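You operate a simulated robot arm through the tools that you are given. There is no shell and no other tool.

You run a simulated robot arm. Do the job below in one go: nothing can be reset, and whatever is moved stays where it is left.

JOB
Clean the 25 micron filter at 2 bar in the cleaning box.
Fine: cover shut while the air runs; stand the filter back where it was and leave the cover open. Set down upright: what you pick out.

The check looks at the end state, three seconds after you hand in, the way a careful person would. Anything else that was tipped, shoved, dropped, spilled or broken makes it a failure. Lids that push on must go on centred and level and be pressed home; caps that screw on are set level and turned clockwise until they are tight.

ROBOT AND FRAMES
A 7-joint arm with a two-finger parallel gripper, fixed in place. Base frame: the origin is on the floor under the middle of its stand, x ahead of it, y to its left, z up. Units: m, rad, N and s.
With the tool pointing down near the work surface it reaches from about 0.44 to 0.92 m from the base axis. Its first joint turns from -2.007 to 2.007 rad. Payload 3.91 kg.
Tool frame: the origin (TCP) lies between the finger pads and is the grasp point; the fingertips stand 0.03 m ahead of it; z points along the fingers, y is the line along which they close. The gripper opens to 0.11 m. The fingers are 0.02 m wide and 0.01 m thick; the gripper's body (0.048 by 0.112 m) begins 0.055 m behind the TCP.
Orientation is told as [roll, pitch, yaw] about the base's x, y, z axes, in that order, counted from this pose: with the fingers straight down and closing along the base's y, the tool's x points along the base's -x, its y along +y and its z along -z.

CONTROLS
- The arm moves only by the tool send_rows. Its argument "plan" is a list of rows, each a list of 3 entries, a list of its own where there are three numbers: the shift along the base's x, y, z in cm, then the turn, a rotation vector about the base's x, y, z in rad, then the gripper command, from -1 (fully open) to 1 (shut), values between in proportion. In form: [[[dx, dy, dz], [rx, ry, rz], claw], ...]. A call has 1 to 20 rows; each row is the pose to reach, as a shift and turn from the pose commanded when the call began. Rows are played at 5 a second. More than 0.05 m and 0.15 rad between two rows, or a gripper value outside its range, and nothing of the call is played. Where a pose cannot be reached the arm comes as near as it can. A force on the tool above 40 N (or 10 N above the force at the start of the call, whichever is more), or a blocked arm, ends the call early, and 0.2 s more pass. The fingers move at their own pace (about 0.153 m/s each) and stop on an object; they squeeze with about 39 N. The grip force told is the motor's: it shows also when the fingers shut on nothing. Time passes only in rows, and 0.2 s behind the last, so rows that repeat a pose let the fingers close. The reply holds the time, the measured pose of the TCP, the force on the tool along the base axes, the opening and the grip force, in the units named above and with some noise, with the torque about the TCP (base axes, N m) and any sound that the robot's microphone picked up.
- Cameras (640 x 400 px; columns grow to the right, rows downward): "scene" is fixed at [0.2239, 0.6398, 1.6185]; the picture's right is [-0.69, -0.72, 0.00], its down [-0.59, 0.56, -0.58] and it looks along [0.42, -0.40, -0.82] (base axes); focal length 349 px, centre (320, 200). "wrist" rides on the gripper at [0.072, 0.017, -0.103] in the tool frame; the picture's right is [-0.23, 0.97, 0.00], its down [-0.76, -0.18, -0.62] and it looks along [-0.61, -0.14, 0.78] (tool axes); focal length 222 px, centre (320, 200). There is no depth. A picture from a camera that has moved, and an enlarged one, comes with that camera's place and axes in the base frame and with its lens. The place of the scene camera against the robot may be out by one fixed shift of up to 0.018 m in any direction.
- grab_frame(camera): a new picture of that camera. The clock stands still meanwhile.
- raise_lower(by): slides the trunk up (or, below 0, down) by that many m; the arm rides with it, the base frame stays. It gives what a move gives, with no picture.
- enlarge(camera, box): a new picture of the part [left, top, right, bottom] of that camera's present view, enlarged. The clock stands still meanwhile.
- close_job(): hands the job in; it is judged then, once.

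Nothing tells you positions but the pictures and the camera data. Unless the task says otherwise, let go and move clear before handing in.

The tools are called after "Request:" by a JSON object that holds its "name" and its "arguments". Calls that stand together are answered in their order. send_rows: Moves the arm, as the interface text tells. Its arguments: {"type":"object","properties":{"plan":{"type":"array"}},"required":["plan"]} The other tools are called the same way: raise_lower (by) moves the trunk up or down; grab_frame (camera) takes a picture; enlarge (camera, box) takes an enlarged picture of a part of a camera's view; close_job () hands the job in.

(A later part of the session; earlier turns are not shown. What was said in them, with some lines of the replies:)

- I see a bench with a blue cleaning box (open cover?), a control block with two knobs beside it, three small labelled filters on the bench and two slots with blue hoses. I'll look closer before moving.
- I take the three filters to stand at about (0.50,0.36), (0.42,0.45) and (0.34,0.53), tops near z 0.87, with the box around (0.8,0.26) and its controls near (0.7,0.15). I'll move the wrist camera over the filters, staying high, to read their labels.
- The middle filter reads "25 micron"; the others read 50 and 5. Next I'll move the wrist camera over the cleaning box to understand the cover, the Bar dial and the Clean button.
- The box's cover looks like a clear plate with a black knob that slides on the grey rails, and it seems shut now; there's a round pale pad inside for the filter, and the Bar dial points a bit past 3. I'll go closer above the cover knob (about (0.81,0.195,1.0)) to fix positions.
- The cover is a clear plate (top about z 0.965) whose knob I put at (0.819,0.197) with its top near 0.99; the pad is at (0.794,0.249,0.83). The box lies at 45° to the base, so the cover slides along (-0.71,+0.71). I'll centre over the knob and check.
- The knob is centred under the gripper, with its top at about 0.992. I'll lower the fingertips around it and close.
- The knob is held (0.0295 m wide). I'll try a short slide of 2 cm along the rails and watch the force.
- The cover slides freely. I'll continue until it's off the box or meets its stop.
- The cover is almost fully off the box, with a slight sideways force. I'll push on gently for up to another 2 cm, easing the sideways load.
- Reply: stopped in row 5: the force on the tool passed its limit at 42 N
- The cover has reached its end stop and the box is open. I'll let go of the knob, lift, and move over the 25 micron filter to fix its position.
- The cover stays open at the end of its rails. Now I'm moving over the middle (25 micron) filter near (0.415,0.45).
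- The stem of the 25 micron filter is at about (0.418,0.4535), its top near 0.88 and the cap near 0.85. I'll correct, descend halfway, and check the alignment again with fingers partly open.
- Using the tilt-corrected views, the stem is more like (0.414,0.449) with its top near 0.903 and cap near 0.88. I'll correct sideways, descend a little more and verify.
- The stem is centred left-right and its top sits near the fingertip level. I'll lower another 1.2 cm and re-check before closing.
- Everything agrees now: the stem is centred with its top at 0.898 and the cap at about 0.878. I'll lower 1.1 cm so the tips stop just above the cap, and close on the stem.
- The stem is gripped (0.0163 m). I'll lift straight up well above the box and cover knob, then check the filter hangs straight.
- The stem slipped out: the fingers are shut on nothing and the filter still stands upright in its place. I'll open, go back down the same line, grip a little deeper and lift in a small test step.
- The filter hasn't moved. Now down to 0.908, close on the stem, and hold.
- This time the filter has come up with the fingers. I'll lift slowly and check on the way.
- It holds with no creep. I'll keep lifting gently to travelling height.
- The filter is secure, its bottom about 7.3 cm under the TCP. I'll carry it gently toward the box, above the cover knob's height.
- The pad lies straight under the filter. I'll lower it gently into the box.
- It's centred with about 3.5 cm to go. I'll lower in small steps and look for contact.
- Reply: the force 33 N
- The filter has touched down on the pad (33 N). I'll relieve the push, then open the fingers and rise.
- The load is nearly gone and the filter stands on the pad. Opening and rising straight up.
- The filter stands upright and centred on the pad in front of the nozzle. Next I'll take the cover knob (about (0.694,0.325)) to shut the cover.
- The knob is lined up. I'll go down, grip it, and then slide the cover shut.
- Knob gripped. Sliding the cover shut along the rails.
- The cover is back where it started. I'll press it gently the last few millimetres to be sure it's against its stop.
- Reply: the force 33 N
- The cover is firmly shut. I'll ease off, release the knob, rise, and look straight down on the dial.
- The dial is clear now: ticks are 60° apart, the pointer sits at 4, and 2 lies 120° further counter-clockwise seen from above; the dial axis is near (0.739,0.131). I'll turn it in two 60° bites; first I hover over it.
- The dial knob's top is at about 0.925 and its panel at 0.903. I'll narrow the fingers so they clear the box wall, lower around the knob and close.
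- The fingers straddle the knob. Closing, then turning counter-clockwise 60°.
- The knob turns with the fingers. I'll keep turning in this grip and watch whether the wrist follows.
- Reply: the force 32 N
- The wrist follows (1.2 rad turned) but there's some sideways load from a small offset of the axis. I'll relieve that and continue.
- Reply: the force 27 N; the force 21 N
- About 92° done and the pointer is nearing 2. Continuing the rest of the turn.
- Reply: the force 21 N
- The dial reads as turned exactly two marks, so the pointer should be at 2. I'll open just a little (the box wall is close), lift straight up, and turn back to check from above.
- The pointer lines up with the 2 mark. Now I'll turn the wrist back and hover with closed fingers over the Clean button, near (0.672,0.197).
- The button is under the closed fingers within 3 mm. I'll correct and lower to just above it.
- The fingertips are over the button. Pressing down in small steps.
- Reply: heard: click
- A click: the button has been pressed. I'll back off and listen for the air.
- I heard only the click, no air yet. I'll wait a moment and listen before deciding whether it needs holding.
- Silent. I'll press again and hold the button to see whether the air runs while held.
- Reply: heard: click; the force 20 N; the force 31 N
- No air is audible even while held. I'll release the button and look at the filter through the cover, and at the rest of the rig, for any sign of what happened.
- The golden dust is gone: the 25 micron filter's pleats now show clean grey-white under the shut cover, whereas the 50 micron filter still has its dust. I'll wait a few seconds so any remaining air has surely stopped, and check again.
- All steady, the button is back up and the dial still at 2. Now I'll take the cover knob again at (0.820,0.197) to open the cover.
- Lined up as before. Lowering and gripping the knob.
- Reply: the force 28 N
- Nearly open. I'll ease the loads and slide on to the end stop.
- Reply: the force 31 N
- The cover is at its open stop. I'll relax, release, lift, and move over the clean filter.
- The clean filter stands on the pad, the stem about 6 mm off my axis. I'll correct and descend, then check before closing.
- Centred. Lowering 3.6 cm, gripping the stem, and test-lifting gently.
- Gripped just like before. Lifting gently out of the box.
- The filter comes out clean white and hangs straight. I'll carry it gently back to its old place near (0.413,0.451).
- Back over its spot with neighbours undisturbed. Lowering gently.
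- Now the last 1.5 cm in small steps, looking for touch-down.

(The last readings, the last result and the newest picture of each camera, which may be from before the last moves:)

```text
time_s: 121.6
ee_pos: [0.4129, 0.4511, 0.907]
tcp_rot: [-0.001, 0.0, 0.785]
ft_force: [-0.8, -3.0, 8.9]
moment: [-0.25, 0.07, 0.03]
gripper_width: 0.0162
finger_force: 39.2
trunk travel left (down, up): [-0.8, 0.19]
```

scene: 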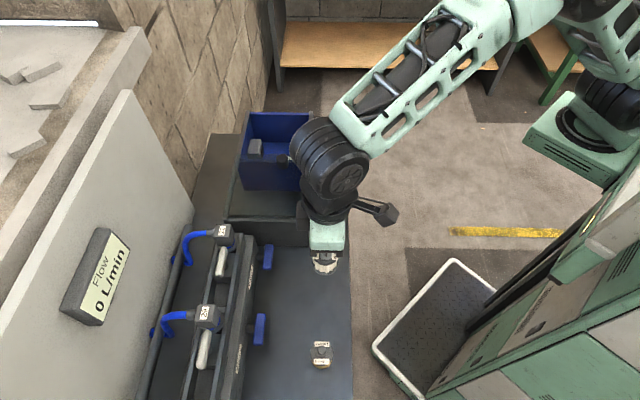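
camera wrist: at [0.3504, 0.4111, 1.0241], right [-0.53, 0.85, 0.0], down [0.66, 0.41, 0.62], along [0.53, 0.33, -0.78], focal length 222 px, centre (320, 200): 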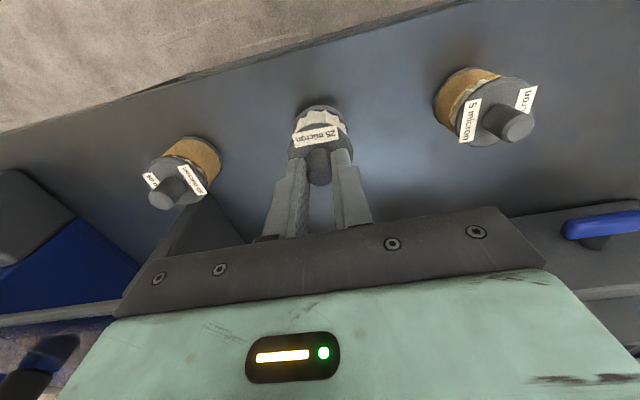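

Touch-down (about 9 N) at the old height and place. Opening the fingers and rising straight up.

Request:
{"name": "send_rows", "arguments": {"plan": [[[0, 0, 0.08], [0, 0, 0], 1], [[0, 0, 0.08], [0, 0, 0], 0.5], [[0, 0, 0.08], [0, 0, 0], 0], [[0, 0, 0.08], [0, 0, 0], -0.3], [[0, 0, 0.08], [0, 0, 0], -0.3], [[0, 0, 1], [0, 0, 0], -0.3], [[0, 0, 3], [0, 0, 0], -0.3], [[0, 0, 6], [0, 0, 0], -0.3], [[0, 0, 10], [0, 0, 0], -0.3], [[0, 0, 14], [0, 0, 0], -0.3], [[0, 0, 18], [0, 0, 0], -0.3], [[0, 0, 22], [0, 0, 0], -0.3]]}}

Request:
{"name": "grab_frame", "arguments": {"camera": "wrist"}}

Request:
{"name": "enlarge", "arguments": {"camera": "wrist", "box": [200, 10, 460, 170]}}

```text
time_s: 124.2
ee_pos: [0.414, 0.4496, 1.1234]
tcp_rot: [-0.001, 0.001, 0.786]
ft_force: [0.3, 1.0, -0.5]
moment: [-0.02, 0.04, -0.02]
gripper_width: 0.0714
finger_force: 0.0
trunk travel left (down, up): [-0.8, 0.19]
```

```text
taken
camera wrist: at [0.3519, 0.4105, 1.2278], right [-0.53, 0.85, 0.0], down [0.66, 0.41, 0.62], along [0.53, 0.33, -0.78], focal length 222 px, centre (320, 200)
```

wrist: 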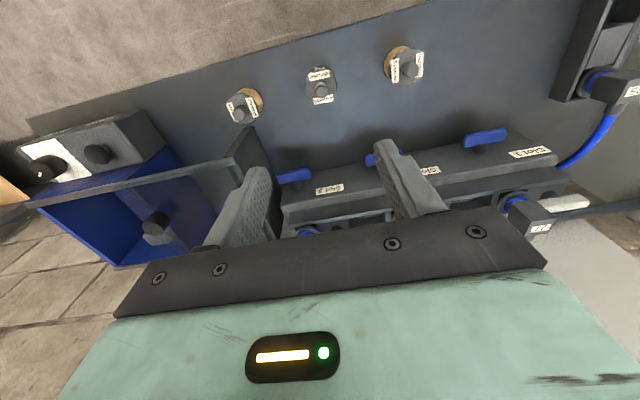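

```text
2.46 times, centred on (330, 90) of wrist
camera zoom: at [0.3519, 0.4105, 1.2278], right [-0.53, 0.85, 0.0], down [0.66, 0.41, 0.62], along [0.53, 0.33, -0.78], focal length 547 px, centre (295, 471)
```

zoom: 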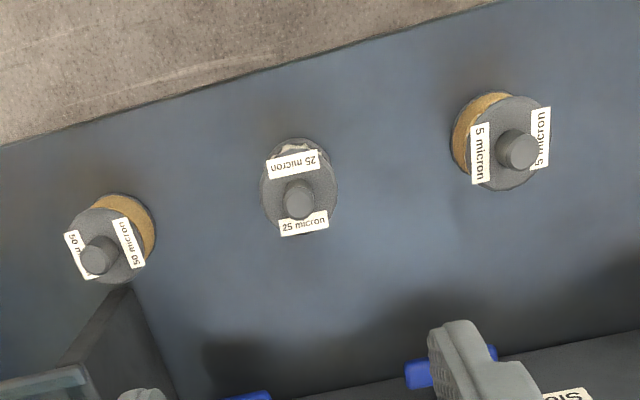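

The clean filter stands upright between its neighbours. I'll move the arm back clear to the starting pose and compare the scene with the first picture.

Request:
{"name": "send_rows", "arguments": {"plan": [[[0.5, -3.9, 1], [0, 0, -0.09], -1], [[1, -7.8, 2], [0, 0, -0.18], -1], [[1.5, -11.7, 3], [0, 0, -0.27], -1], [[2, -15.6, 4], [0, 0, -0.36], -1], [[2.5, -19.4, 5], [0, 0, -0.45], -1], [[3, -23.3, 6], [0, 0, -0.54], -1], [[3.5, -27.2, 7], [0, 0, -0.63], -1], [[4.1, -31.1, 7], [0, 0, -0.72], -1], [[4.7, -35, 7], [0, 0, -0.785], -1]]}}

Request:
{"name": "grab_frame", "arguments": {"camera": "scene"}}

Request:
{"name": "enlarge", "arguments": {"camera": "scene", "box": [270, 220, 370, 380]}}

Request:
{"name": "enlarge", "arguments": {"camera": "scene", "box": [205, 85, 365, 260]}}

Request:
{"name": "enlarge", "arguments": {"camera": "scene", "box": [295, 275, 350, 315]}}

```text
time_s: 126.2
ee_pos: [0.4613, 0.0996, 1.1965]
tcp_rot: [-0.002, 0.002, 0.001]
ft_force: [-0.2, -0.1, 0.4]
moment: [-0.05, 0.0, -0.04]
gripper_width: 0.11
finger_force: 0.0
trunk travel left (down, up): [-0.8, 0.19]
```

```text
taken
```

scene: 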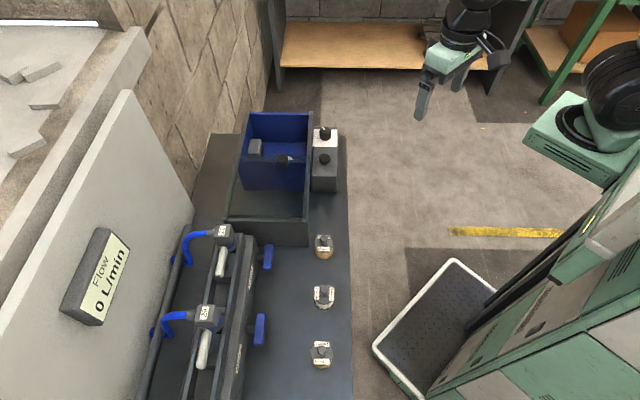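

```text
2.50 times, centred on (320, 300) of scene
camera zoom: at [0.2239, 0.6398, 1.6185], right [-0.69, -0.72, 0.0], down [-0.59, 0.56, -0.58], along [0.42, -0.4, -0.82], focal length 873 px, centre (320, -50)
```

zoom: 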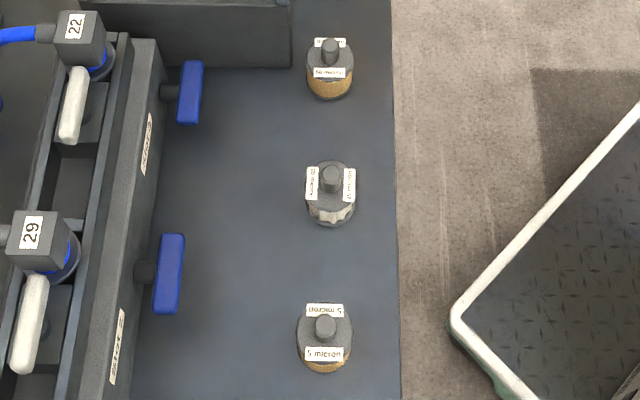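

```text
2.29 times, centred on (285, 172) of scene
camera zoom: at [0.2239, 0.6398, 1.6185], right [-0.69, -0.72, 0.0], down [-0.59, 0.56, -0.58], along [0.42, -0.4, -0.82], focal length 798 px, centre (400, 263)
```

zoom: 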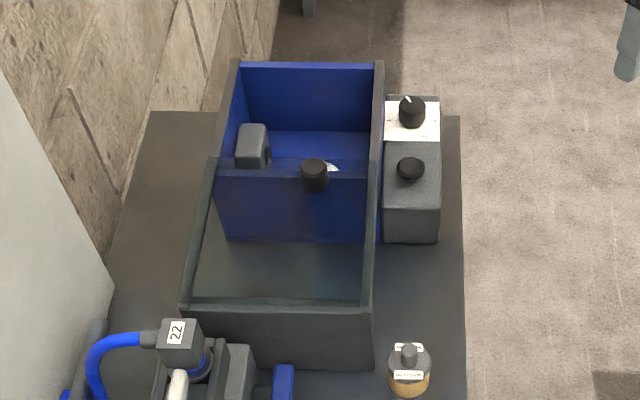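

```text
10.00 times, centred on (322, 295) of scene
camera zoom: at [0.2239, 0.6398, 1.6185], right [-0.69, -0.72, 0.0], down [-0.59, 0.56, -0.58], along [0.42, -0.4, -0.82], focal length 3493 px, centre (295, -750)
```

zoom: 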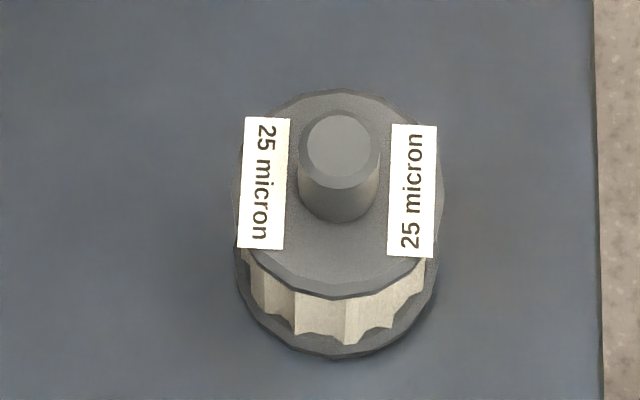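

The 25 micron filter has lost its golden dust and stands upright within about 4 mm of where it started. The cover is open at its end stop, the dial is on 2, and nothing else looks disturbed. The gripper is empty and well clear, so I'm handing in.

Request:
{"name": "close_job", "arguments": {}}

```text
The job is handed in.
```

I cleaned the 25 micron filter in the box at 2 bar with the cover shut, and handed the job in. I have no verdict from the check yet.

- **Filter:** its golden dust is gone and the pleats look clean and whole. It stands upright on the bench, about 4 mm from its original spot by the camera.
- **Air:** I turned the dial from 4 to 2 before pressing Clean. The first short press only clicked. I pressed again and held it for about three seconds, and after that the dust was gone. I never heard air running, so the clean filter is my only evidence that it ran. I waited about six seconds after letting go before opening the cover.
- **Cover:** it is slid open to its end stop.
- **Slip:** my first lift failed because the stem slid out of the fingers. The filter stayed standing where it was, and the second grip held.
- **Everything else:** in the last pictures the other two filters, the hoses and the levers look untouched. I left the dial at 2.
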